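You operate a simulated robot arm through the tools that you are given. There is no shell and no other tool.

You are at the controls of a simulated robot arm. One attempt, no reset.

TASK
Wipe the clamped white offcut clean, switch the extractor off and lay the offcut on the rubber mat.
Fine: felt wiper back, cradle lever free. Set down upright: felt wiper. What is to be rubbed or washed off counts as gone when no trace of it is left.

Only the result counts: the job must be done as asked and must still hold three seconds after the hand-in. Knocking over, shifting, dropping, spilling or breaking anything else fails it.

THE ROBOT
A 7-joint arm with a two-finger parallel gripper, fixed in place. Base frame: the origin is at the foot of the arm, x ahead of it, y to its left, z up; the work surface is at about z = 870. Units: mm, degrees, N and s.
With the tool pointing down near the work surface it reaches from about 240 to 680 mm from the base axis. Its first joint turns from -66.0 to 66.0 degrees. Payload 2.4 kg.
Tool frame: the origin (TCP) lies between the finger pads and is the grasp point; the fingertips stand 30 mm ahead of it; z points along the fingers, y is the line along which they close. The gripper opens to 94 mm. The fingers are 28 mm wide and 10 mm thick; the gripper's body (50 by 96 mm) begins 55 mm behind the TCP.
Orientation is that of the tool frame in the base frame, as [roll, pitch, yaw] about the fixed x, y, z axes, in that order (R = Rz(yaw) Ry(pitch) Rx(roll)). With the fingers straight down and closing along the base's y, the tool's x points along the base's -x, its y along +y and its z along -z.

THE INTERFACE
- The arm moves only by the tool step_arm. Its argument "motion" is a list that holds one entry, the list of rows, each a list of 7 numbers: the shift along the base's x, y, z in units of 300 mm (1.0 is 300 mm), then the turn, a rotation vector about the base's x, y, z in units of 60 degrees (1.0 is 60 degrees), then the closure, from 0 (fully open) to 1 (shut). In form: [[[x, y, z, ax, ay, az, hand], ...]]. A call has 1 to 20 rows; each row is the pose to reach, as a shift and turn from the pose commanded when the call began. A call with a number of a shift or a turn outside -1 to 1 is refused whole. A row lasts 0.2 s, in which the tool goes at most 50 mm and 8.6 degrees; a call with a longer step from one row to the next is refused whole, and so is a gripper value outside its range. Where a pose cannot be reached the arm comes as near as it can. A force on the tool above 40 N (or 10 N above the force at the start of the call, whichever is more), or a blocked arm, ends the call early, and 0.2 s more pass. Each finger travels about 153 mm/s and halts on what it meets, pressing with about 32 N; the grip force reading is that of the motor and also rises with nothing between the fingers. The clock runs only during rows and for 0.2 s after the last one: add rows that repeat a pose to give the fingers time. It gives the time, the measured TCP pose, the force on the tool (base axes), the opening and the grip force at its end, in the units of the frame above (readings bear some noise), with the torque about the TCP (base axes, N m) and any sound that the robot's microphone picked up.
- Cameras (640 x 400 px; columns grow to the right, rows downward): "scene" is fixed at [36, 467.1, 1457.8]; the picture's right is [-0.79, -0.62, 0.00], its down [-0.27, 0.34, -0.90] and it looks along [0.56, -0.71, -0.44] (base axes); focal length 330 px, centre (320, 200). "wrist" rides on the gripper at [76, 14, -102] in the tool frame; the picture's right is [-0.18, 0.98, 0.00], its down [-0.75, -0.14, -0.64] and it looks along [-0.63, -0.12, 0.77] (tool axes); focal length 243 px, centre (320, 200).
- get_image(camera): a new picture of that camera. The clock stands still meanwhile.
- point_at(camera, pixels): for up to 12 pixels [column, row] of the newest picture of that camera ("zoom" is the newest enlarged one), the place [x, y, z] in the base frame of the surface seen there, good to about 3 mm. The clock stands still meanwhile.
- enlarge(camera, box): a new picture of the part [left, top, right, bottom] of that camera's present view, enlarged. The clock stands still meanwhile.
- close_job(): hands the job in; it is judged then, once.

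Leave the gripper open and the arm clear of the work at the hand-in unless told otherwise.

The tools are called after "Emit:" as name(argument=value, ...) on one line, values as JSON. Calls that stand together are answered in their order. step_arm: Moves the arm, as the interface text tells. Its arguments: {"type":"object","properties":{"motion":{"type":"array","items":{"type":"array","items":{"type":"array","items":{"type":"number"}}}}},"required":["motion"]} The other tools are called the same way: get_image (camera) takes a picture; point_at (camera, pixels) gives the place of the surface under pixels of a picture; enlarge (camera, box) takes an enlarged picture of a part of a camera's view; close_job () hands the job in.

At the start:

```text
time_s: 0.0
position: [456.8, -5.4, 1266.3]
orientation: [-179.9, 0.0, -180.0]
contact_force: [0.0, -0.3, 1.2]
ft_torque: [-0.02, 0.01, -0.02]
opening: 93.9
grip_force: 0.2
```

scene: 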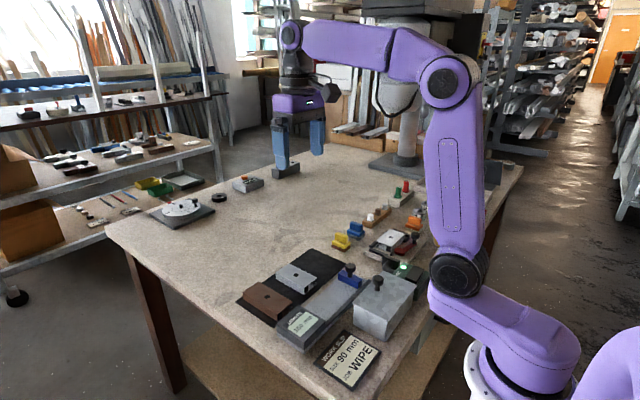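
wrist: 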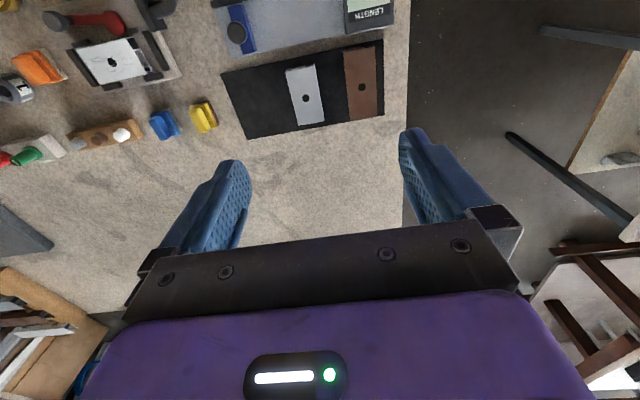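

I see a bench with many items: a cradle with a white plate (scene about 388,240), mat with two plates, a sign, and wipers. I'll enlarge several areas to identify everything.

Emit:
enlarge(camera="scene", box=[320, 170, 440, 280])

Emit:
enlarge(camera="scene", box=[230, 240, 430, 395])

Emit:
enlarge(camera="wrist", box=[0, 0, 220, 180])

Emit:
enlarge(camera="scene", box=[100, 140, 340, 260])

```text
3.64 times, centred on (380, 225) of scene
```

zoom: 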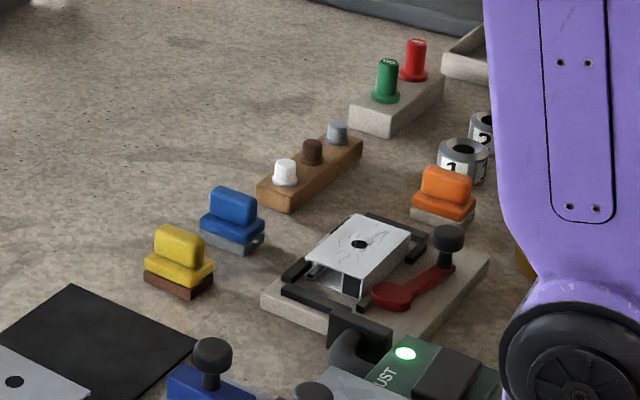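

```text
2.58 times, centred on (330, 318) of scene
```

zoom: 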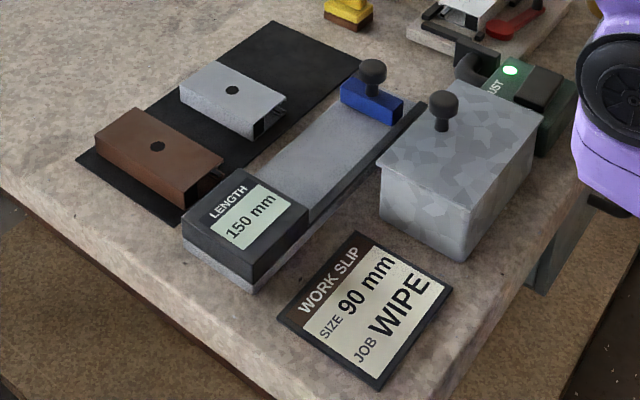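

```text
2.22 times, centred on (110, 90) of wrist
```

zoom: 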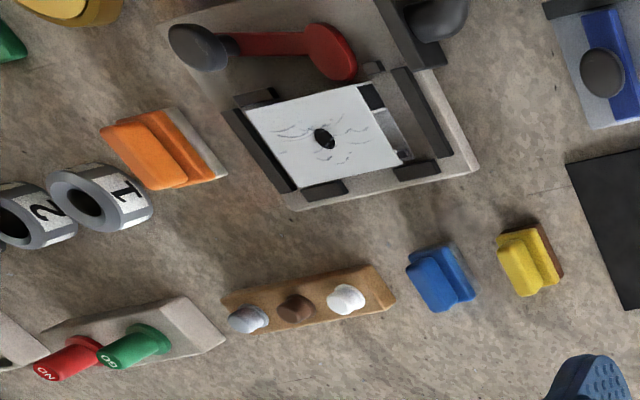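

```text
2.67 times, centred on (220, 200) of scene
```

zoom: 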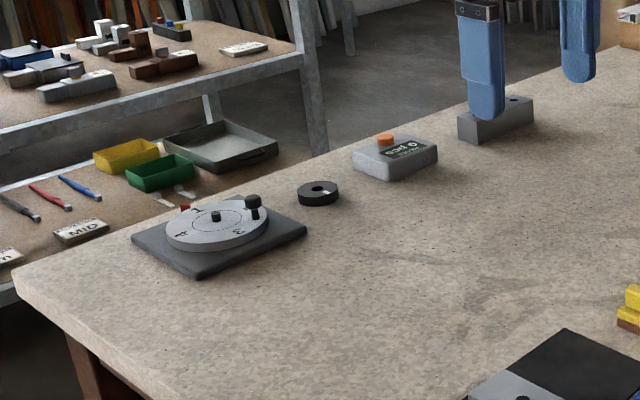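

I'll take point locations from fresh pictures of both cameras: wipers, cradle, lever, extractor, mat.

Emit:
enlarge(camera="wrist", box=[0, 0, 220, 180])

Emit:
point_at(camera="zoom", pixels=[[197, 47], [330, 50], [323, 138], [247, 112], [372, 95], [400, 158], [295, 190], [160, 145], [440, 278], [522, 262], [478, 170], [290, 208]])

Emit:
enlarge(camera="scene", box=[370, 220, 450, 290])

Emit:
point_at(camera="scene", pixels=[[404, 267], [412, 272], [420, 268], [378, 281], [348, 270], [312, 249], [237, 301], [278, 324], [345, 263], [295, 275], [268, 297], [385, 262]])

```text
2.22 times, centred on (110, 90) of wrist
```

zoom: 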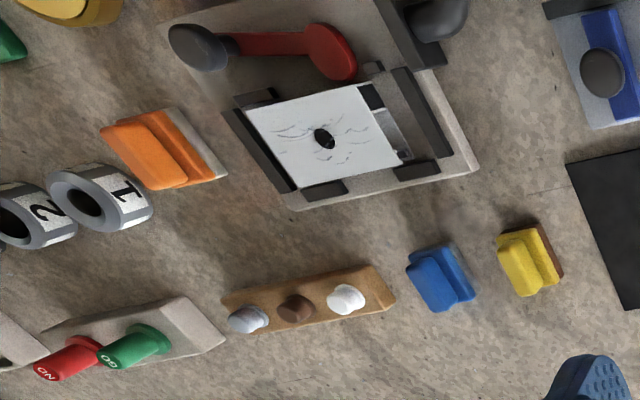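

```text
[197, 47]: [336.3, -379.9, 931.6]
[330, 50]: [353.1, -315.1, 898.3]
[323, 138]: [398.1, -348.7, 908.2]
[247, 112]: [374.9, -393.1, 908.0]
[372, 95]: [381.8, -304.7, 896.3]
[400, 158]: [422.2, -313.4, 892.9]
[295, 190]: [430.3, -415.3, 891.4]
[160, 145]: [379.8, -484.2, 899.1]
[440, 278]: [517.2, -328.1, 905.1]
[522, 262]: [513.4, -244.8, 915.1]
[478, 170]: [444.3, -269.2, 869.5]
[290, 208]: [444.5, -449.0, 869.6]
```

```text
5.71 times, centred on (410, 255) of scene
```

zoom: 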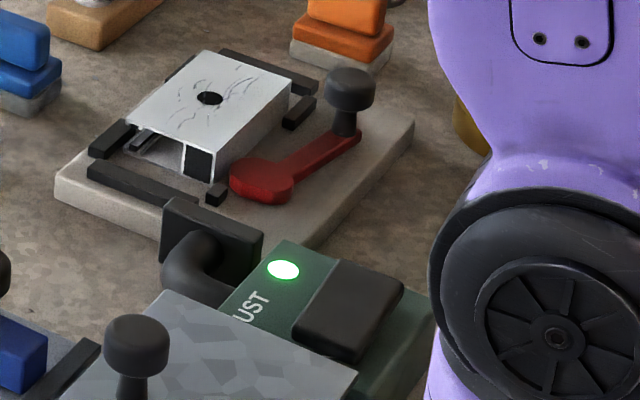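

```text
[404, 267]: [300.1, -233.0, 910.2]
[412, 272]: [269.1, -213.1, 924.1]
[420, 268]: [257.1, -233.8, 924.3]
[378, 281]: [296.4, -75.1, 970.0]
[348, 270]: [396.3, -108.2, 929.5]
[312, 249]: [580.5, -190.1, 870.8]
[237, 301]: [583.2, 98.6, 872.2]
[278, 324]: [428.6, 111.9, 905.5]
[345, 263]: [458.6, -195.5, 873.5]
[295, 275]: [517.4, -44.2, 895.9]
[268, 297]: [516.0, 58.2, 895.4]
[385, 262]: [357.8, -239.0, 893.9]
```

The white offcut is in the cradle near (398,-349,908), the lever knob near (336,-380,931), the extractor rocker near (263,-224,924), the mat at about x 450–580, y −190..100. Next: move the wrist camera closer to the blue/yellow wipers to see their bases.

Emit:
step_arm(motion=[[[-0.018, -0.088, -0.08, 0, 0, 0, 0], [-0.037, -0.175, -0.16, 0, 0, 0, 0], [-0.055, -0.263, -0.24, 0, 0, 0, 0], [-0.073, -0.351, -0.32, 0, 0, 0, 0], [-0.092, -0.438, -0.4, 0, 0, 0, 0], [-0.11, -0.526, -0.48, 0, 0, 0, 0], [-0.128, -0.614, -0.56, 0, 0, 0, 0], [-0.147, -0.701, -0.64, 0, 0, 0, 0], [-0.165, -0.789, -0.72, 0, 0, 0, 0], [-0.183, -0.877, -0.8, 0, 0, 0, 0], [-0.183, -0.877, -0.8, 0, 0, 0, 0]]])

Emit:
get_image(camera="wrist")

Emit:
get_image(camera="scene")

```text
time_s: 2.4
position: [403.6, -269.6, 1023.4]
orientation: [-180.0, 0.0, -179.9]
contact_force: [0.1, 0.5, 0.8]
ft_torque: [-0.01, -0.01, 0.02]
opening: 94.1
grip_force: 0.1
```

```text
taken
```

wrist: 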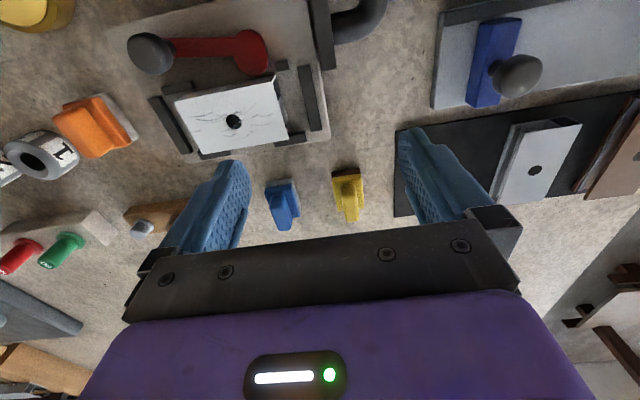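

```text
taken
```

scene: 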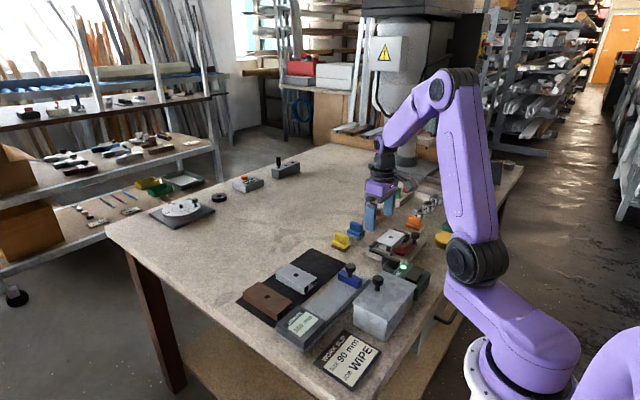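

Emit:
enlarge(camera="scene", box=[325, 200, 385, 260])

Emit:
enlarge(camera="scene", box=[385, 180, 460, 250])

Emit:
enlarge(camera="wrist", box=[240, 150, 400, 250])

Emit:
enlarge(camera="wrist", box=[0, 0, 340, 250])

```text
6.67 times, centred on (355, 230) of scene
```

zoom: 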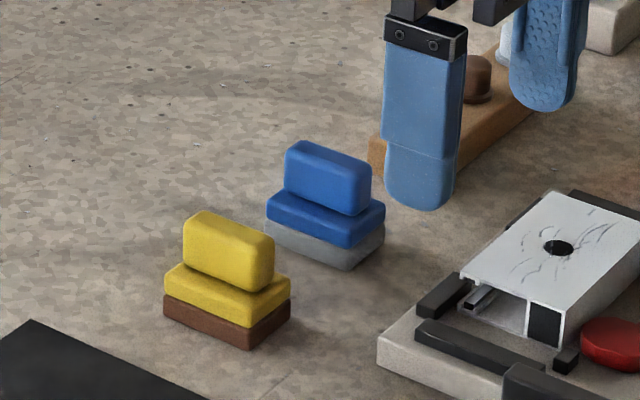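

```text
5.71 times, centred on (422, 215) of scene
```

zoom: 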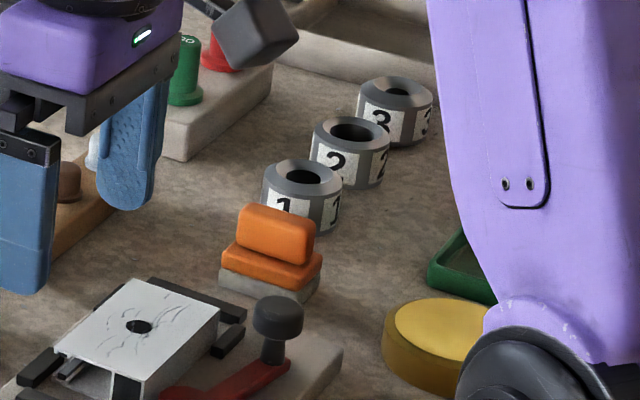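

```text
4.00 times, centred on (320, 200) of wrist
```

zoom: 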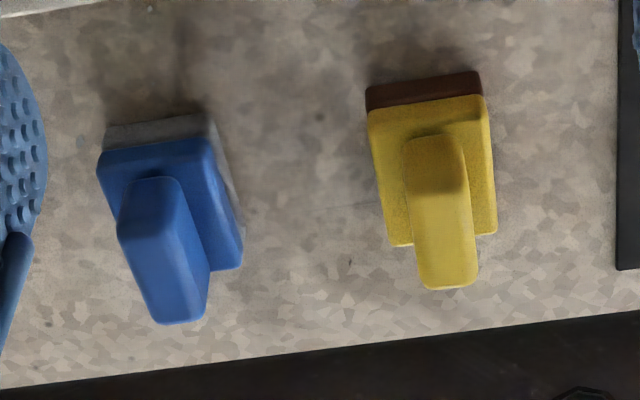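

```text
1.60 times, centred on (170, 125) of wrist
```

zoom: 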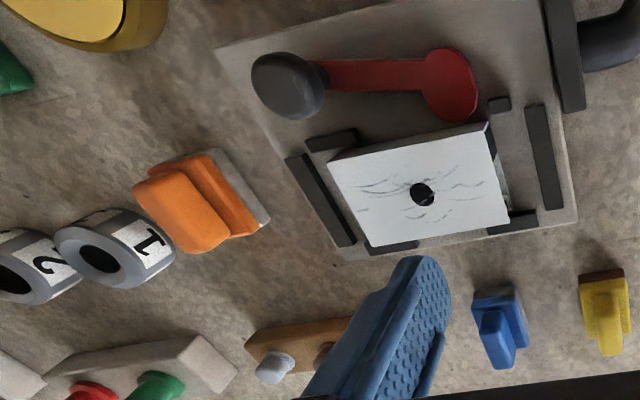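

Bases are brown (yellow handle), grey (blue handle), pale (orange handle). I'll zoom further in on each to tell the textures.

Emit:
enlarge(camera="wrist", box=[50, 80, 146, 170])

Emit:
enlarge(camera="scene", box=[404, 208, 440, 240])

Emit:
enlarge(camera="scene", box=[340, 216, 372, 240])

Emit:
enlarge(camera="scene", box=[328, 226, 360, 254])

Emit:
enlarge(camera="scene", box=[0, 80, 220, 220])

Emit:
enlarge(camera="scene", box=[360, 20, 540, 200])

```text
4.44 times, centred on (98, 125) of wrist
```

zoom: 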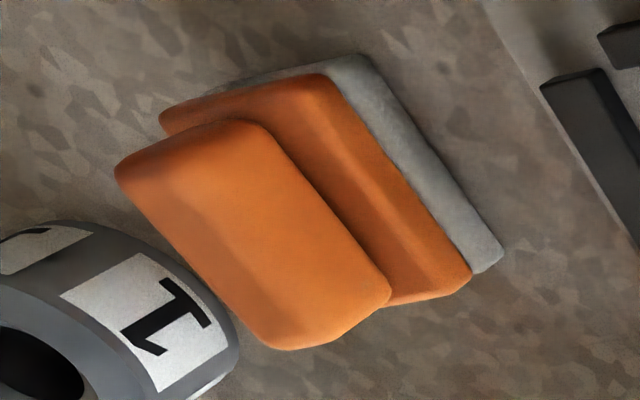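

```text
12.50 times, centred on (422, 224) of scene
```

zoom: 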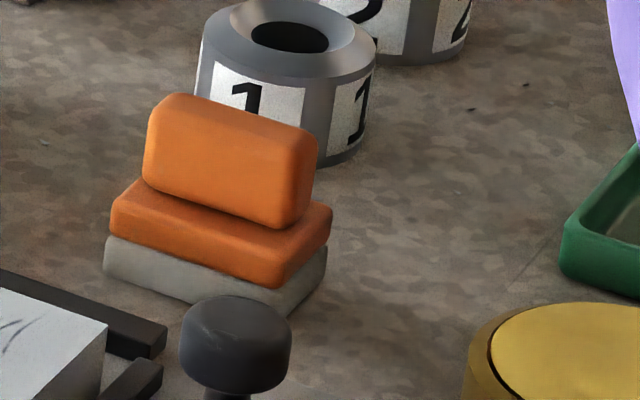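

```text
16.00 times, centred on (356, 228) of scene
```

zoom: 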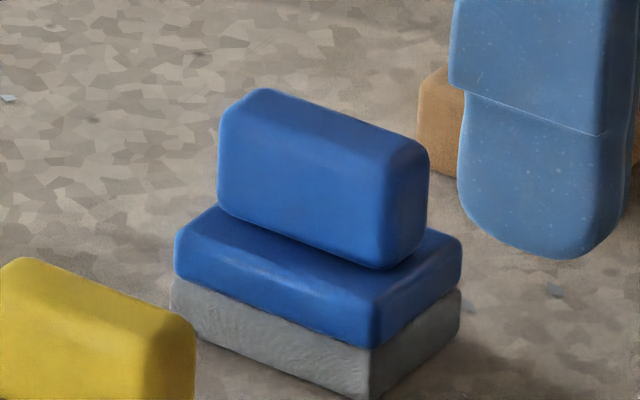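

```text
14.29 times, centred on (344, 240) of scene
```

zoom: 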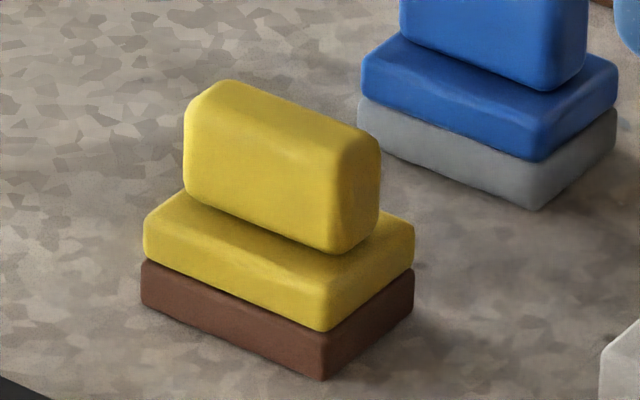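

```text
2.86 times, centred on (110, 150) of scene
```

zoom: 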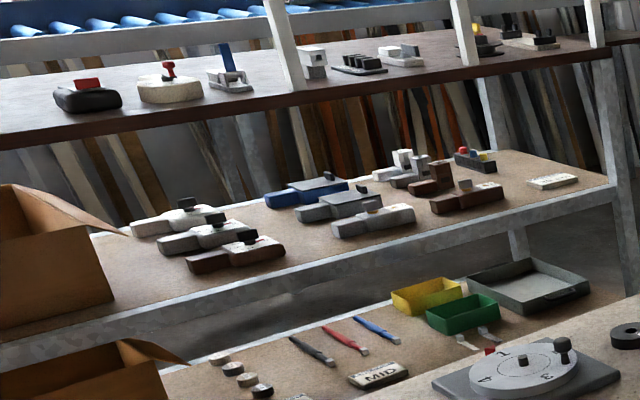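

```text
2.22 times, centred on (450, 110) of scene
```

zoom: 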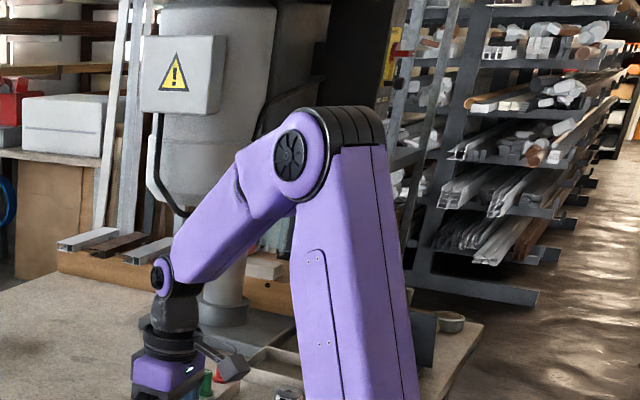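

Textures still ambiguous. I'll bring the wrist camera closer to the blue/yellow wipers (TCP to about 450,-290,960) and zoom.

Emit:
step_arm(motion=[[[0.05, -0.03, -0.07, 0, 0, 0, 0], [0.1, -0.06, -0.14, 0, 0, 0, 0], [0.15, -0.08, -0.21, 0, 0, 0, 0], [0.15, -0.08, -0.21, 0, 0, 0, 0]]])

Emit:
get_image(camera="wrist")

Emit:
enlarge(camera="wrist", box=[220, 80, 420, 220])

```text
time_s: 3.4
position: [446.0, -291.7, 960.0]
orientation: [-179.9, 0.0, 180.0]
contact_force: [-0.4, 0.6, 0.1]
ft_torque: [0.03, 0.04, 0.0]
opening: 94.3
grip_force: 0.0
```

```text
taken
```

wrist: 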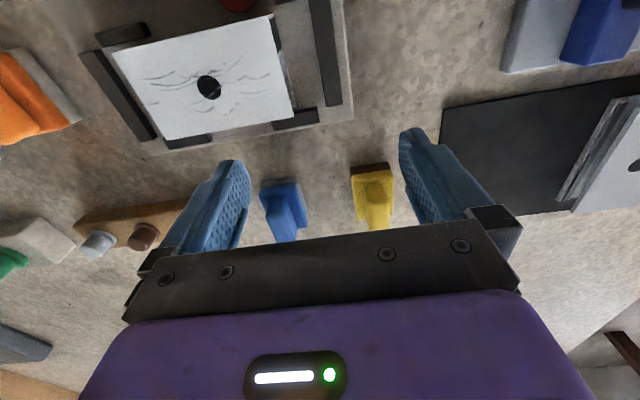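

```text
2.86 times, centred on (320, 150) of wrist
```

zoom: 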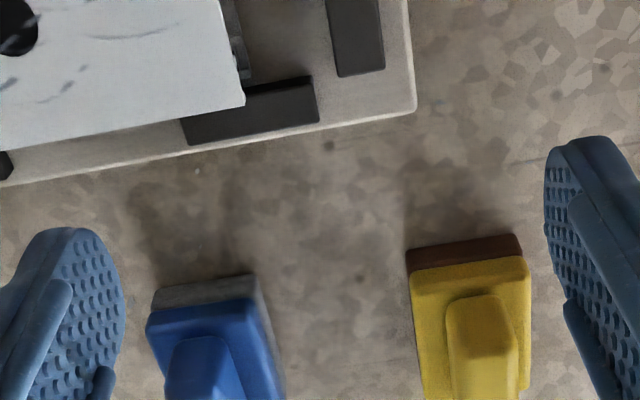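

Emit:
enlarge(camera="wrist", box=[250, 165, 320, 209])

Emit:
enlarge(camera="wrist", box=[340, 150, 410, 194])

Emit:
enlarge(camera="wrist", box=[20, 50, 90, 134])

Emit:
enlarge(camera="wrist", box=[80, 0, 360, 160])

```text
9.09 times, centred on (285, 187) of wrist
```

zoom: 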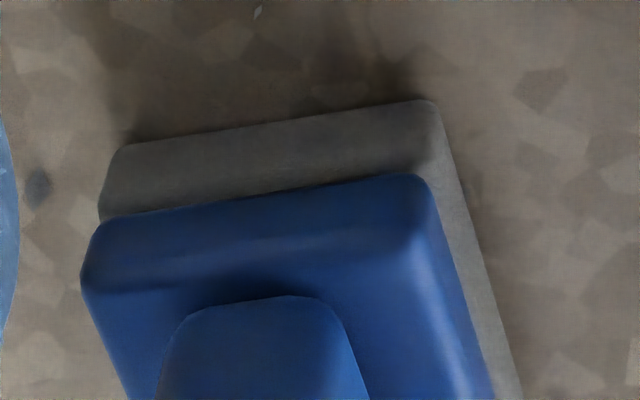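

```text
9.09 times, centred on (375, 172) of wrist
```

zoom: 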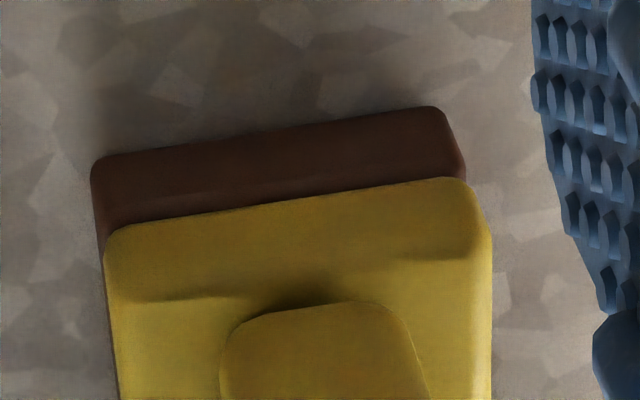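

```text
4.76 times, centred on (55, 92) of wrist
```

zoom: 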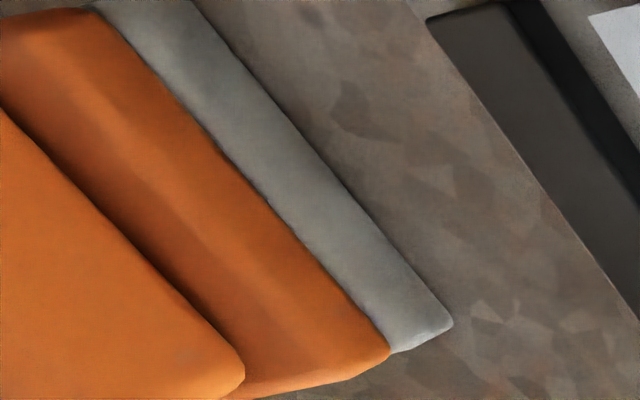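

```text
2.29 times, centred on (220, 80) of wrist
```

zoom: 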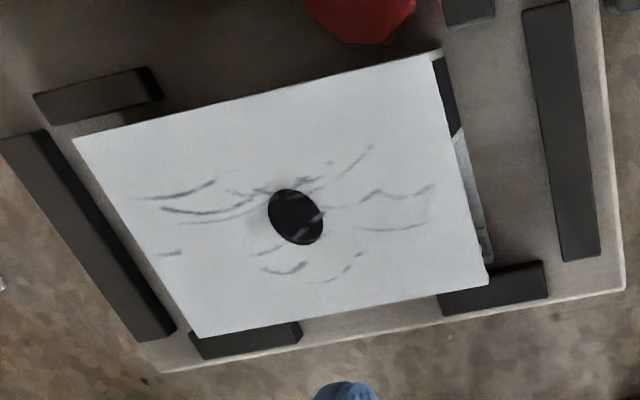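

I'll zoom maximally on each pad from the scene camera to compare material and colour side by side.

Emit:
enlarge(camera="scene", box=[408, 224, 426, 236])

Emit:
enlarge(camera="scene", box=[346, 228, 366, 242])

Emit:
enlarge(camera="scene", box=[330, 240, 352, 254])

Emit:
enlarge(camera="scene", box=[325, 195, 475, 275])

Emit:
enlarge(camera="wrist", box=[440, 0, 640, 220])

```text
16.00 times, centred on (417, 230) of scene
```

zoom: 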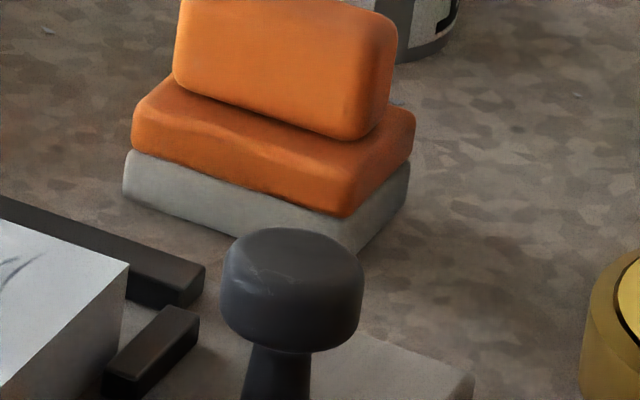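

```text
16.00 times, centred on (356, 235) of scene
```

zoom: 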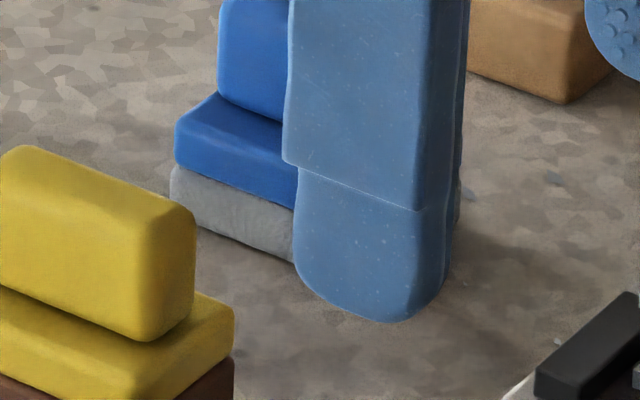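

```text
16.00 times, centred on (341, 247) of scene
```

zoom: 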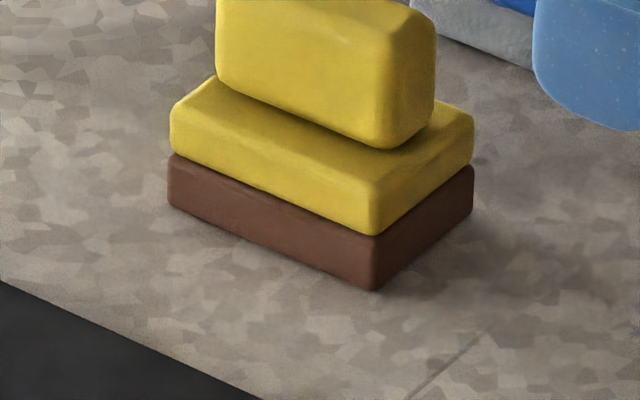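

```text
4.27 times, centred on (400, 235) of scene
```

zoom: 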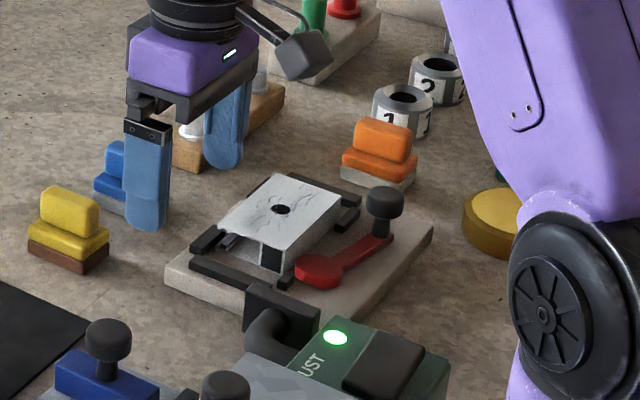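

```text
1.82 times, centred on (540, 110) of wrist
```

zoom: 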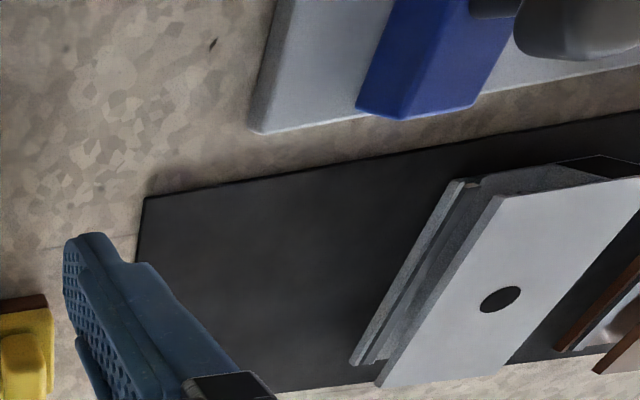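

Orange's pad is paler and overhangs its body; the other two pads are flush. I'll look at the orange one close up: rise, then move to about (325,-470,985).

Emit:
step_arm(motion=[[[0, 0, 0.16, 0, 0, 0, 0], [-0.08, -0.12, 0.2, 0, 0, 0, 0], [-0.16, -0.24, 0.2, 0, 0, 0, 0], [-0.24, -0.36, 0.2, 0, 0, 0, 0], [-0.32, -0.48, 0.18, 0, 0, 0, 0], [-0.4, -0.6, 0.1, 0, 0, 0, 0], [-0.4, -0.6, 0.1, 0, 0, 0, 0]]])

Emit:
get_image(camera="wrist")

Emit:
enlarge(camera="scene", box=[340, 215, 370, 245])

Emit:
point_at(camera="zoom", pixels=[[320, 100], [260, 200], [320, 270], [240, 280], [460, 270], [300, 330], [500, 300], [400, 350], [400, 200], [100, 100]])

```text
time_s: 5.0
position: [329.6, -474.4, 991.8]
orientation: [180.0, 0.0, -180.0]
contact_force: [0.5, -0.7, -0.2]
ft_torque: [-0.01, 0.02, -0.03]
opening: 94.0
grip_force: 0.1
```

```text
taken
```

wrist: 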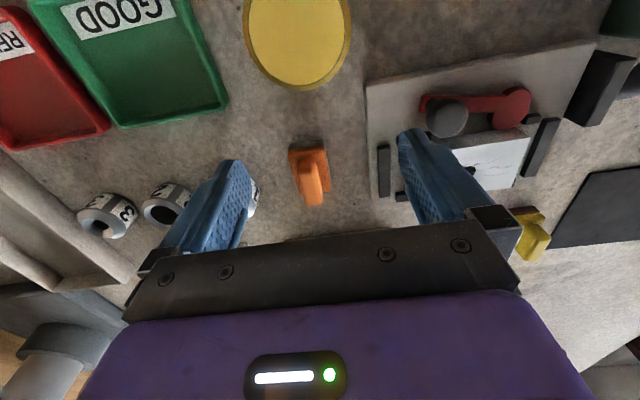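

```text
13.33 times, centred on (355, 230) of scene
```

zoom: 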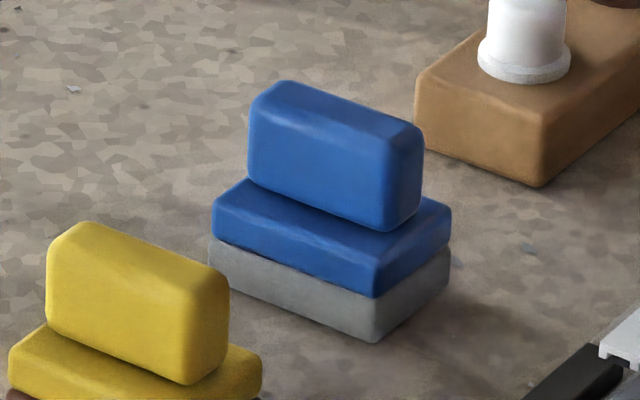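

```text
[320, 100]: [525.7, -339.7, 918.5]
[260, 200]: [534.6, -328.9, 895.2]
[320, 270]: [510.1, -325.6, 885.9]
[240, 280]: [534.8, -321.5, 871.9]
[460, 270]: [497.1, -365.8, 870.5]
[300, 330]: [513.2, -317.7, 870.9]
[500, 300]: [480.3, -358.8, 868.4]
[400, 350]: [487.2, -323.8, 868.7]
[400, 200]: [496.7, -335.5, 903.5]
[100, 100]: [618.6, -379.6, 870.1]
```

Emit:
enlarge(camera="wrist", box=[270, 130, 350, 210])

Emit:
point_at(camera="zoom", pixels=[[180, 110], [390, 110], [420, 280], [300, 200], [360, 180], [230, 140], [370, 250]])

Emit:
enlarge(camera="scene", box=[404, 210, 434, 240])

Emit:
point_at(camera="zoom", pixels=[[130, 230], [120, 180], [310, 245], [330, 200], [210, 90], [180, 120], [290, 170], [200, 210]])

```text
5.00 times, centred on (310, 170) of wrist
```

zoom: 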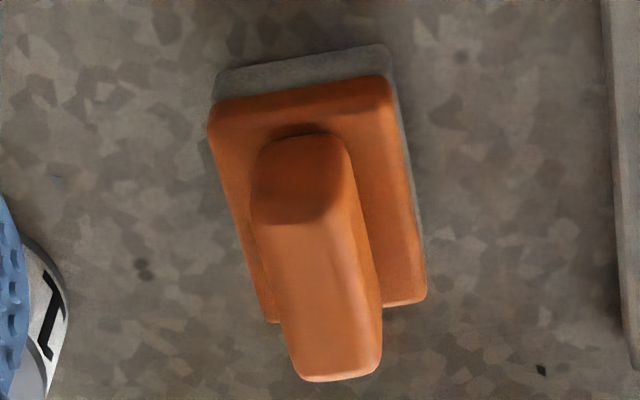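

```text
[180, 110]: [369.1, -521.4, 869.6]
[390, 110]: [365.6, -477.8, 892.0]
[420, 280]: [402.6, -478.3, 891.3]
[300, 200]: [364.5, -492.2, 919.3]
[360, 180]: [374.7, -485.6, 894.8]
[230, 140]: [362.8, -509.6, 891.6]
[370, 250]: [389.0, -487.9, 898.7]
```

```text
13.33 times, centred on (419, 225) of scene
```

zoom: 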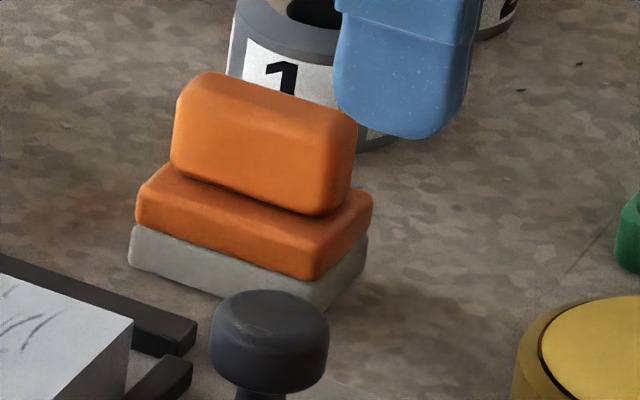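

```text
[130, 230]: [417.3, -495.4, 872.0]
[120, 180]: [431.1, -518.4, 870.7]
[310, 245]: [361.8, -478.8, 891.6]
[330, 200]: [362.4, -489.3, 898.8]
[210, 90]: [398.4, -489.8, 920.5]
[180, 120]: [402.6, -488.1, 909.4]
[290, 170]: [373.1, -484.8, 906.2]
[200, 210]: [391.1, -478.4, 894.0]
```

I judge the orange wiper (palest, soft pad) to be the felt one. Before gripping I'll inspect the cradle, lever and extractor rocker close up from TCP about (308,-334,1003).

Emit:
step_arm(motion=[[[-0.02, 0.12, 0.03, 0, 0, 0, 0], [-0.04, 0.24, 0.04, 0, 0, 0, 0], [-0.06, 0.36, 0.04, 0, 0, 0, 0], [-0.06, 0.46, 0.04, 0, 0, 0, 0], [-0.06, 0.46, 0.04, 0, 0, 0, 0]]])

Emit:
get_image(camera="wrist")

Emit:
enlarge(camera="wrist", box=[220, 40, 420, 200])

Emit:
enlarge(camera="scene", box=[365, 220, 425, 260])

Emit:
enlarge(camera="scene", box=[385, 250, 445, 290])

```text
time_s: 6.2
position: [306.5, -336.4, 1007.6]
orientation: [-180.0, -0.1, 180.0]
contact_force: [-0.5, 0.3, -0.5]
ft_torque: [-0.01, -0.01, -0.01]
opening: 93.8
grip_force: 0.1
```

```text
taken
```

wrist: 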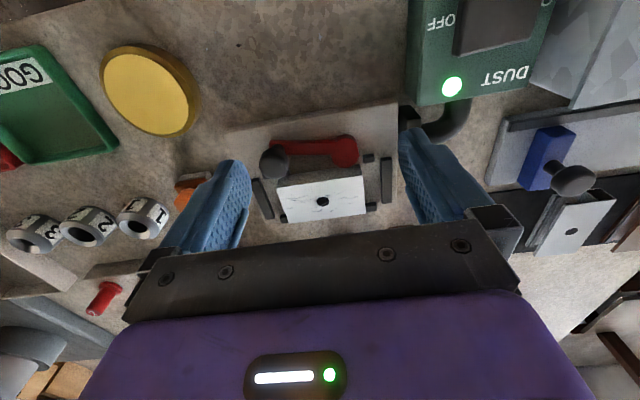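

```text
2.50 times, centred on (320, 120) of wrist
```

zoom: 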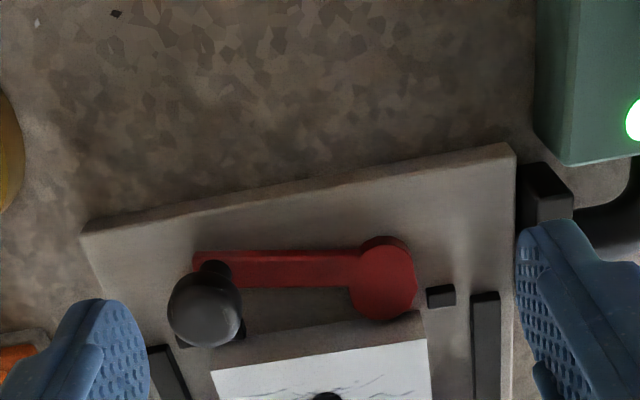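

```text
10.00 times, centred on (395, 240) of scene
```

zoom: 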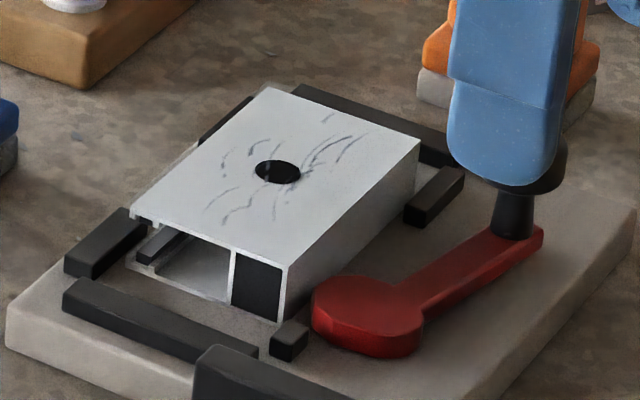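

```text
10.00 times, centred on (415, 270) of scene
```

zoom: 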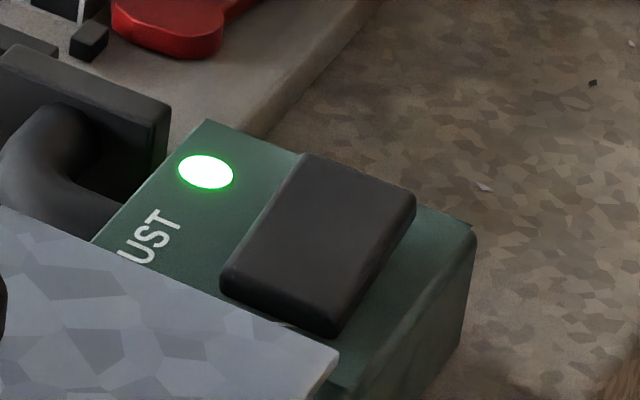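

I see "OFF" at wrist (442,22), "DUST" at (505,75), green lamp lit at (452,86). Now measure rocker, lever and offcut points in detail.

Emit:
point_at(camera="zoom", pixels=[[305, 160], [405, 195], [335, 325], [230, 275], [355, 180], [280, 280], [320, 240], [205, 172], [205, 125], [465, 235], [380, 250], [440, 225]])

Emit:
enlarge(camera="wrist", box=[390, 0, 570, 112])

Emit:
point_at(camera="zoom", pixels=[[250, 60], [480, 60], [350, 150], [240, 20], [470, 20], [360, 40], [240, 165], [180, 70], [130, 360], [60, 300]])

Emit:
enlarge(camera="wrist", box=[240, 120, 400, 230])

Emit:
point_at(camera="zoom", pixels=[[155, 265], [180, 405], [500, 230], [505, 370], [330, 325], [120, 165], [420, 130], [240, 110], [60, 300], [590, 230], [520, 155], [250, 145]])

```text
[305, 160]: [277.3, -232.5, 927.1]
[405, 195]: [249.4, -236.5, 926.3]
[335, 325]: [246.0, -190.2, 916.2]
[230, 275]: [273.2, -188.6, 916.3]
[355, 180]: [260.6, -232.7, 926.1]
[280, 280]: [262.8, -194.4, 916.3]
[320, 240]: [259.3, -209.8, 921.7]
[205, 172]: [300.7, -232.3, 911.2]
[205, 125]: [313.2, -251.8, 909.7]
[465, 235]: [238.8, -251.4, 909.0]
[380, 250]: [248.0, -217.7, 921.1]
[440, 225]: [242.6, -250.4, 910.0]
```

```text
3.56 times, centred on (480, 56) of wrist
```

zoom: 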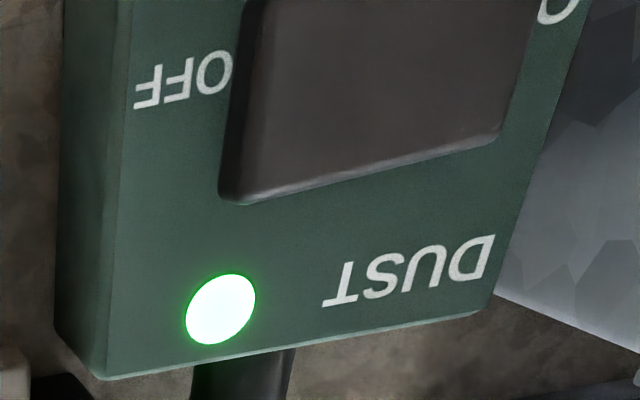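

```text
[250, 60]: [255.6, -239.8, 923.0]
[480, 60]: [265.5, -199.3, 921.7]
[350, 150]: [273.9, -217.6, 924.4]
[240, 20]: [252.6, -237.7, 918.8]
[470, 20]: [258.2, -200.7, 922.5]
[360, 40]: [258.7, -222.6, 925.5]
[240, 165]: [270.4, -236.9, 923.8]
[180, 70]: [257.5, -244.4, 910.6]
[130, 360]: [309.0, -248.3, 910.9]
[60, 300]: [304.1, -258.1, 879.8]
```

```text
3.64 times, centred on (320, 175) of wrist
```

zoom: 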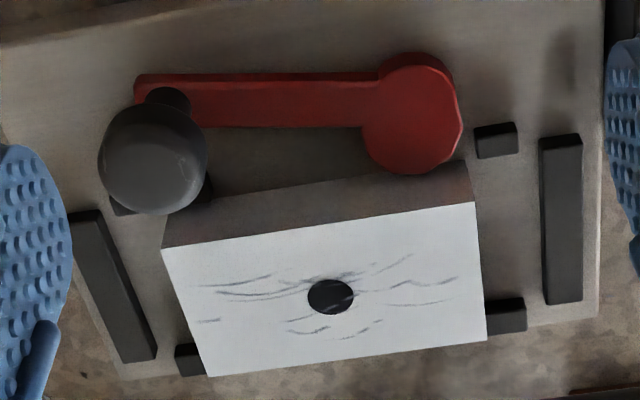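

```text
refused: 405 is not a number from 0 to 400
```

Emit:
enlarge(camera="wrist", box=[240, 120, 400, 230])

Emit:
point_at(camera="zoom", pixels=[[170, 255], [212, 368], [465, 212], [478, 335], [330, 297], [120, 165], [410, 130], [240, 100], [60, 290], [580, 230], [500, 140], [150, 170]])

Emit:
point_at(camera="zoom", pixels=[[260, 225], [440, 195], [500, 310], [550, 150], [550, 290], [100, 230], [140, 350], [185, 355], [145, 85], [165, 100], [120, 200], [520, 330]])

Emit:
enlarge(camera="scene", box=[365, 220, 425, 260])

Emit:
point_at(camera="zoom", pixels=[[270, 90], [415, 145], [285, 262], [135, 215], [278, 172], [350, 230], [275, 315], [100, 240], [165, 320], [290, 335], [440, 190], [230, 120]])

```text
3.64 times, centred on (320, 175) of wrist
```

zoom: 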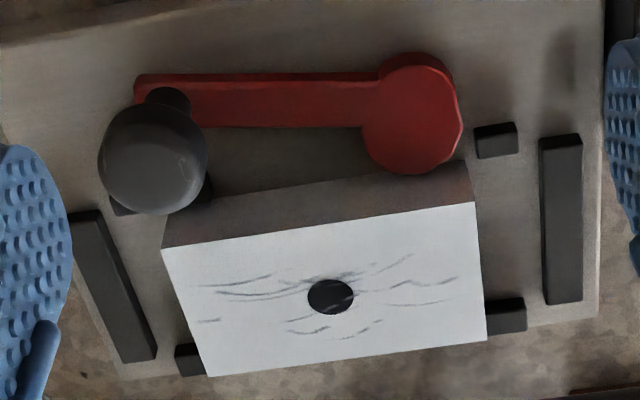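

```text
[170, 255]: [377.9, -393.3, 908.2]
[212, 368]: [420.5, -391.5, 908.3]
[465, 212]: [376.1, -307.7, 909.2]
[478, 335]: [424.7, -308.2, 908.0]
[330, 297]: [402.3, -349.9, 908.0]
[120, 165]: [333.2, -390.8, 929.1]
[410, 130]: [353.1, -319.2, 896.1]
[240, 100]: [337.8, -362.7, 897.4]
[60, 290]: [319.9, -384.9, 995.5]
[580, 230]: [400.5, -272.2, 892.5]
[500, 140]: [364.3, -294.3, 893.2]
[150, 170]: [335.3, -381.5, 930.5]
```

```text
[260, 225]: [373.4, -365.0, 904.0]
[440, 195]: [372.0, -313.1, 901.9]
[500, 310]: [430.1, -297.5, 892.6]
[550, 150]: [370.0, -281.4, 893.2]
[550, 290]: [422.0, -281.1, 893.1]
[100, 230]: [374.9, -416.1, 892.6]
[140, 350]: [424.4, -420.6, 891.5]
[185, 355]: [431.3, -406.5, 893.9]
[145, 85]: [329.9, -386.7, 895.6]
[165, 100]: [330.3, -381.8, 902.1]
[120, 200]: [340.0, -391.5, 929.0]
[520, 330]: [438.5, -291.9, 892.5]
```

```text
10.00 times, centred on (395, 240) of scene
```

zoom: 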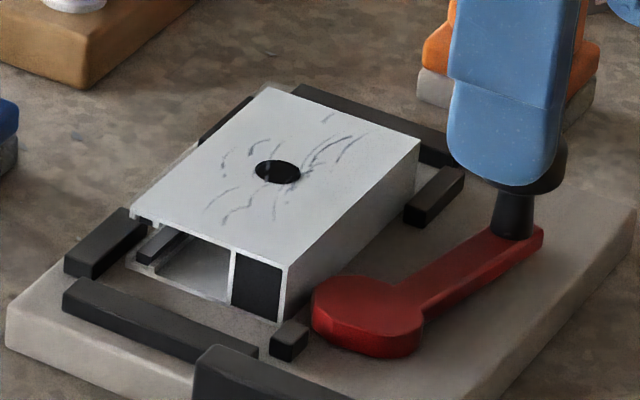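

```text
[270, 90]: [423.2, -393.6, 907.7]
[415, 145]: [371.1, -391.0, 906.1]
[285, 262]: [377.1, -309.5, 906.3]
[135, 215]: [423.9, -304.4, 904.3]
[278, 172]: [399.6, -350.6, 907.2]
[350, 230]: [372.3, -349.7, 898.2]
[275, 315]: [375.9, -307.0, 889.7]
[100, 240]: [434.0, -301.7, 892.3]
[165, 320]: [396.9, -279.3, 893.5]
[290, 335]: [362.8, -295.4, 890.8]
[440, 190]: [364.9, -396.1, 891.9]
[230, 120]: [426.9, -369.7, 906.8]
```

Measured: offcut x 374–427, y −395…−305, top z 908; cam at (353,-317); knob (335,-386,930); rocker raised at its −y ("OFF") end, z 926. Orange handle around (384,-493), top z 920. Next: move above the orange wiper with the gripper half closed.

Emit:
step_arm(motion=[[[0.05, -0.12, 0, 0, 0, 0, 0.2], [0.1, -0.24, 0, 0, 0, 0, 0.4], [0.16, -0.36, 0, 0, 0, 0, 0.55], [0.22, -0.46, 0, 0, 0, 0, 0.55], [0.25, -0.528, -0.06, 0, 0, 0, 0.55], [0.25, -0.528, -0.1, 0, 0, 0, 0.55], [0.25, -0.528, -0.1, 0, 0, 0, 0.55]]])

Emit:
get_image(camera="wrist")

Emit:
enlarge(camera="scene", box=[394, 190, 444, 240])

```text
time_s: 7.8
position: [382.9, -493.0, 973.3]
orientation: [-180.0, 0.1, 180.0]
contact_force: [-0.5, -0.2, 0.4]
ft_torque: [-0.01, -0.06, 0.0]
opening: 42.1
grip_force: 0.1
```

```text
taken
```

wrist: 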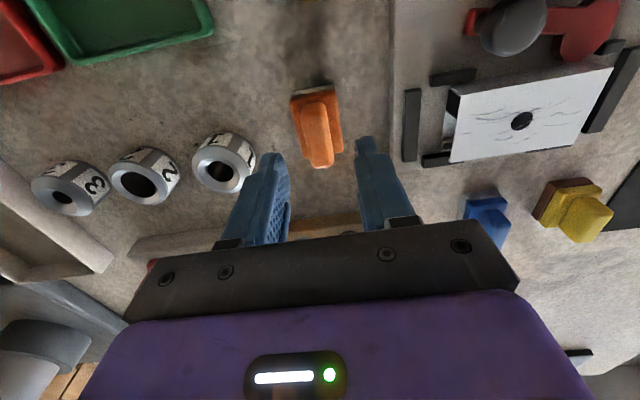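

```text
8.00 times, centred on (419, 215) of scene
```

zoom: 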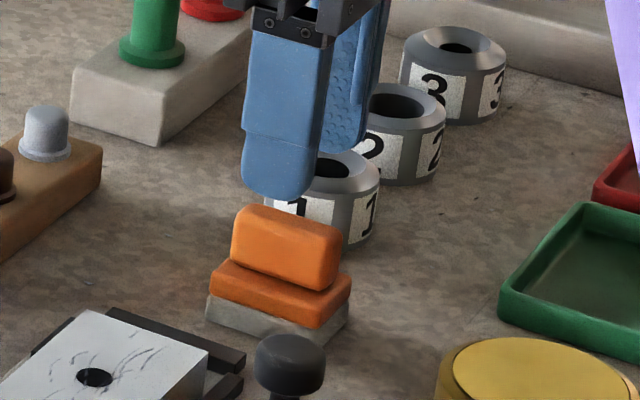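

Fingers straddle the line of the orange handle. Check handle top/ends coordinates before descending.

Emit:
enlarge(camera="wrist", box=[270, 70, 370, 180])

Emit:
point_at(camera="zoom", pixels=[[280, 130], [310, 180], [330, 320], [300, 240], [340, 240], [220, 100], [370, 90], [390, 230], [250, 80]])

```text
3.64 times, centred on (320, 125) of wrist
```

zoom: 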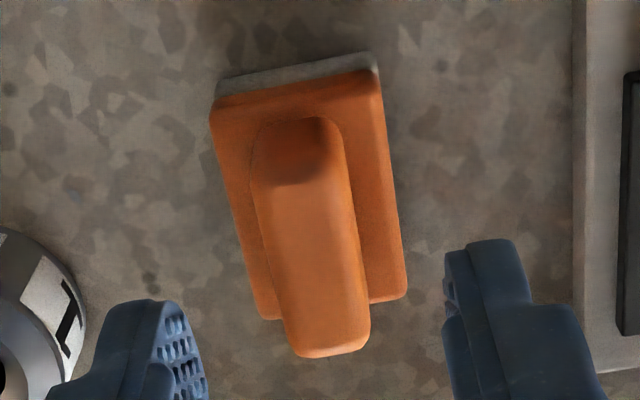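

```text
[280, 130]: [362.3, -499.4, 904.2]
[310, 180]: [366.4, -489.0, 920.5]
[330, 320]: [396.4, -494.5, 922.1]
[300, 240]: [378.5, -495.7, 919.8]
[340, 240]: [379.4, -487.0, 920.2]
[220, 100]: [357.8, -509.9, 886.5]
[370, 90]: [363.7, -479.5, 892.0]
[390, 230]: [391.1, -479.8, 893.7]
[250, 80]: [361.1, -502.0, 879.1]
```

Handle centre about (383,-493.5), as planned. Descend 43 mm and close.

Emit:
step_arm(motion=[[[0, 0, -0.07, 0, 0, 0, 0.55], [0, 0, -0.12, 0, 0, 0, 0.55], [0, 0, -0.145, 0, 0, 0, 0.55], [0, 0, -0.145, 0, 0, 0, 0.55], [0, 0, -0.145, 0, 0, 0, 1], [0, 0, -0.145, 0, 0, 0, 1], [0, 0, -0.145, 0, 0, 0, 1]]])

Emit:
enlarge(camera="scene", box=[394, 190, 444, 240])

```text
time_s: 9.4
position: [381.6, -494.4, 931.6]
orientation: [180.0, 0.0, 179.9]
contact_force: [0.3, 0.1, -0.5]
ft_torque: [0.0, 0.01, 0.0]
opening: 17.3
grip_force: 31.9
```

```text
8.00 times, centred on (419, 215) of scene
```

zoom: 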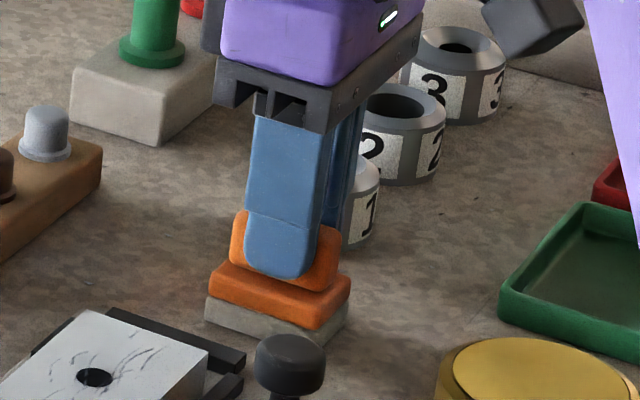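

Gripped, opening 17.3 mm. Lift 80 mm and carry the wiper over the offcut to above (400.5,-350).

Emit:
step_arm(motion=[[[0, 0, 0.12, 0, 0, 0, 1], [0, 0, 0.26, 0, 0, 0, 1], [0.01, 0.12, 0.27, 0, 0, 0, 1], [0.03, 0.24, 0.27, 0, 0, 0, 1], [0.045, 0.36, 0.27, 0, 0, 0, 1], [0.055, 0.476, 0.27, 0, 0, 0, 1], [0.055, 0.476, 0.2, 0, 0, 0, 1], [0.055, 0.476, 0.15, 0, 0, 0, 1], [0.055, 0.476, 0.15, 0, 0, 0, 1]]])

Emit:
enlarge(camera="scene", box=[355, 200, 435, 264])

Emit:
get_image(camera="wrist")

```text
time_s: 11.4
position: [398.0, -348.8, 975.1]
orientation: [180.0, 0.0, 180.0]
contact_force: [0.7, 0.1, -0.3]
ft_torque: [-0.02, -0.04, 0.0]
opening: 17.1
grip_force: 32.6
```

```text
6.25 times, centred on (395, 232) of scene
```

zoom: 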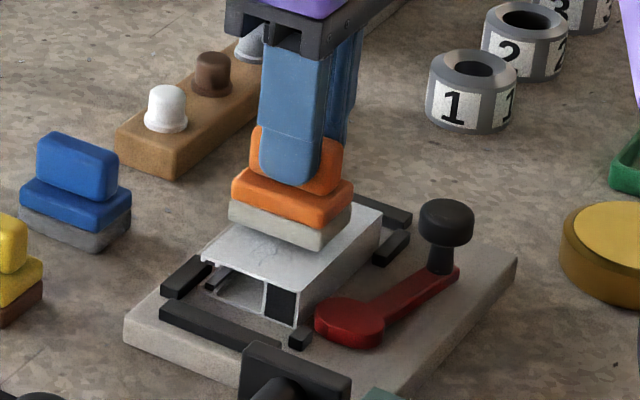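

```text
taken
```

wrist: 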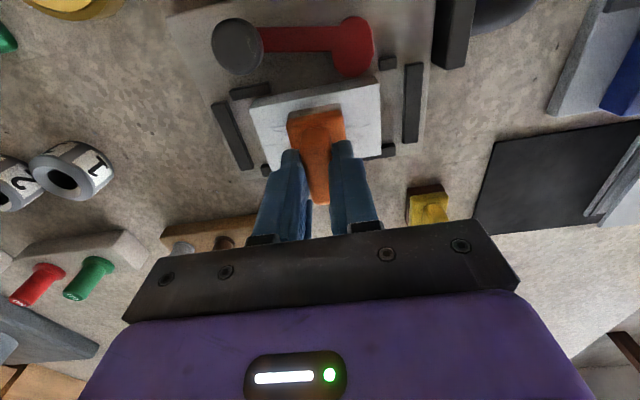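

The orange pad is clearly paler than the blue's. Now lower in small steps to contact, watching the force.

Emit:
step_arm(motion=[[[0, 0, -0.01, 0, 0, 0, 1], [0, 0, -0.017, 0, 0, 0, 1], [0, 0, -0.022, 0, 0, 0, 1], [0, 0, -0.026, 0, 0, 0, 1], [0, 0, -0.026, 0, 0, 0, 1]]])

```text
time_s: 12.6
position: [400.9, -351.0, 969.8]
orientation: [-179.8, 0.1, 179.9]
contact_force: [-5.1, 3.7, 18.8]
ft_torque: [0.18, 0.42, -0.02]
opening: 17.1
grip_force: 31.7
```

Contact with about 19 N. Stroke along y, ±28 mm, at this height.

Emit:
step_arm(motion=[[[0, -0.05, 0, 0, 0, 0, 1], [0, -0.095, 0, 0, 0, 0, 1], [0, -0.05, 0, 0, 0, 0, 1], [0, 0, 0, 0, 0, 0, 1], [0, 0.05, 0, 0, 0, 0, 1], [0, 0.095, 0, 0, 0, 0, 1], [0, 0.05, 0, 0, 0, 0, 1], [0, 0, 0, 0, 0, 0, 1], [0, -0.05, 0, 0, 0, 0, 1], [0, -0.095, 0, 0, 0, 0, 1], [0, -0.05, 0, 0, 0, 0, 1], [0, 0, 0, 0, 0, 0, 1], [0, 0.05, 0, 0, 0, 0, 1], [0, 0.095, 0, 0, 0, 0, 1], [0, 0.05, 0, 0, 0, 0, 1], [0, 0, 0, 0, 0, 0, 1]]])

Emit:
enlarge(camera="scene", box=[365, 220, 425, 260])

```text
time_s: 16.0
position: [402.0, -350.5, 968.3]
orientation: [180.0, 0.0, 180.0]
contact_force: [0.8, 3.0, 6.0]
ft_torque: [0.17, -0.09, 0.03]
opening: 17.1
grip_force: 32.2
```

```text
10.00 times, centred on (395, 240) of scene
```

zoom: 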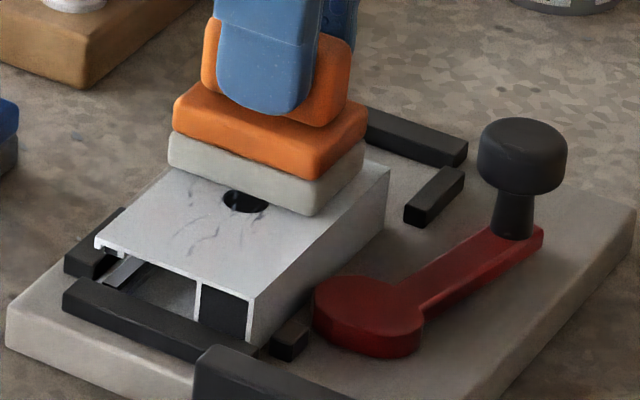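

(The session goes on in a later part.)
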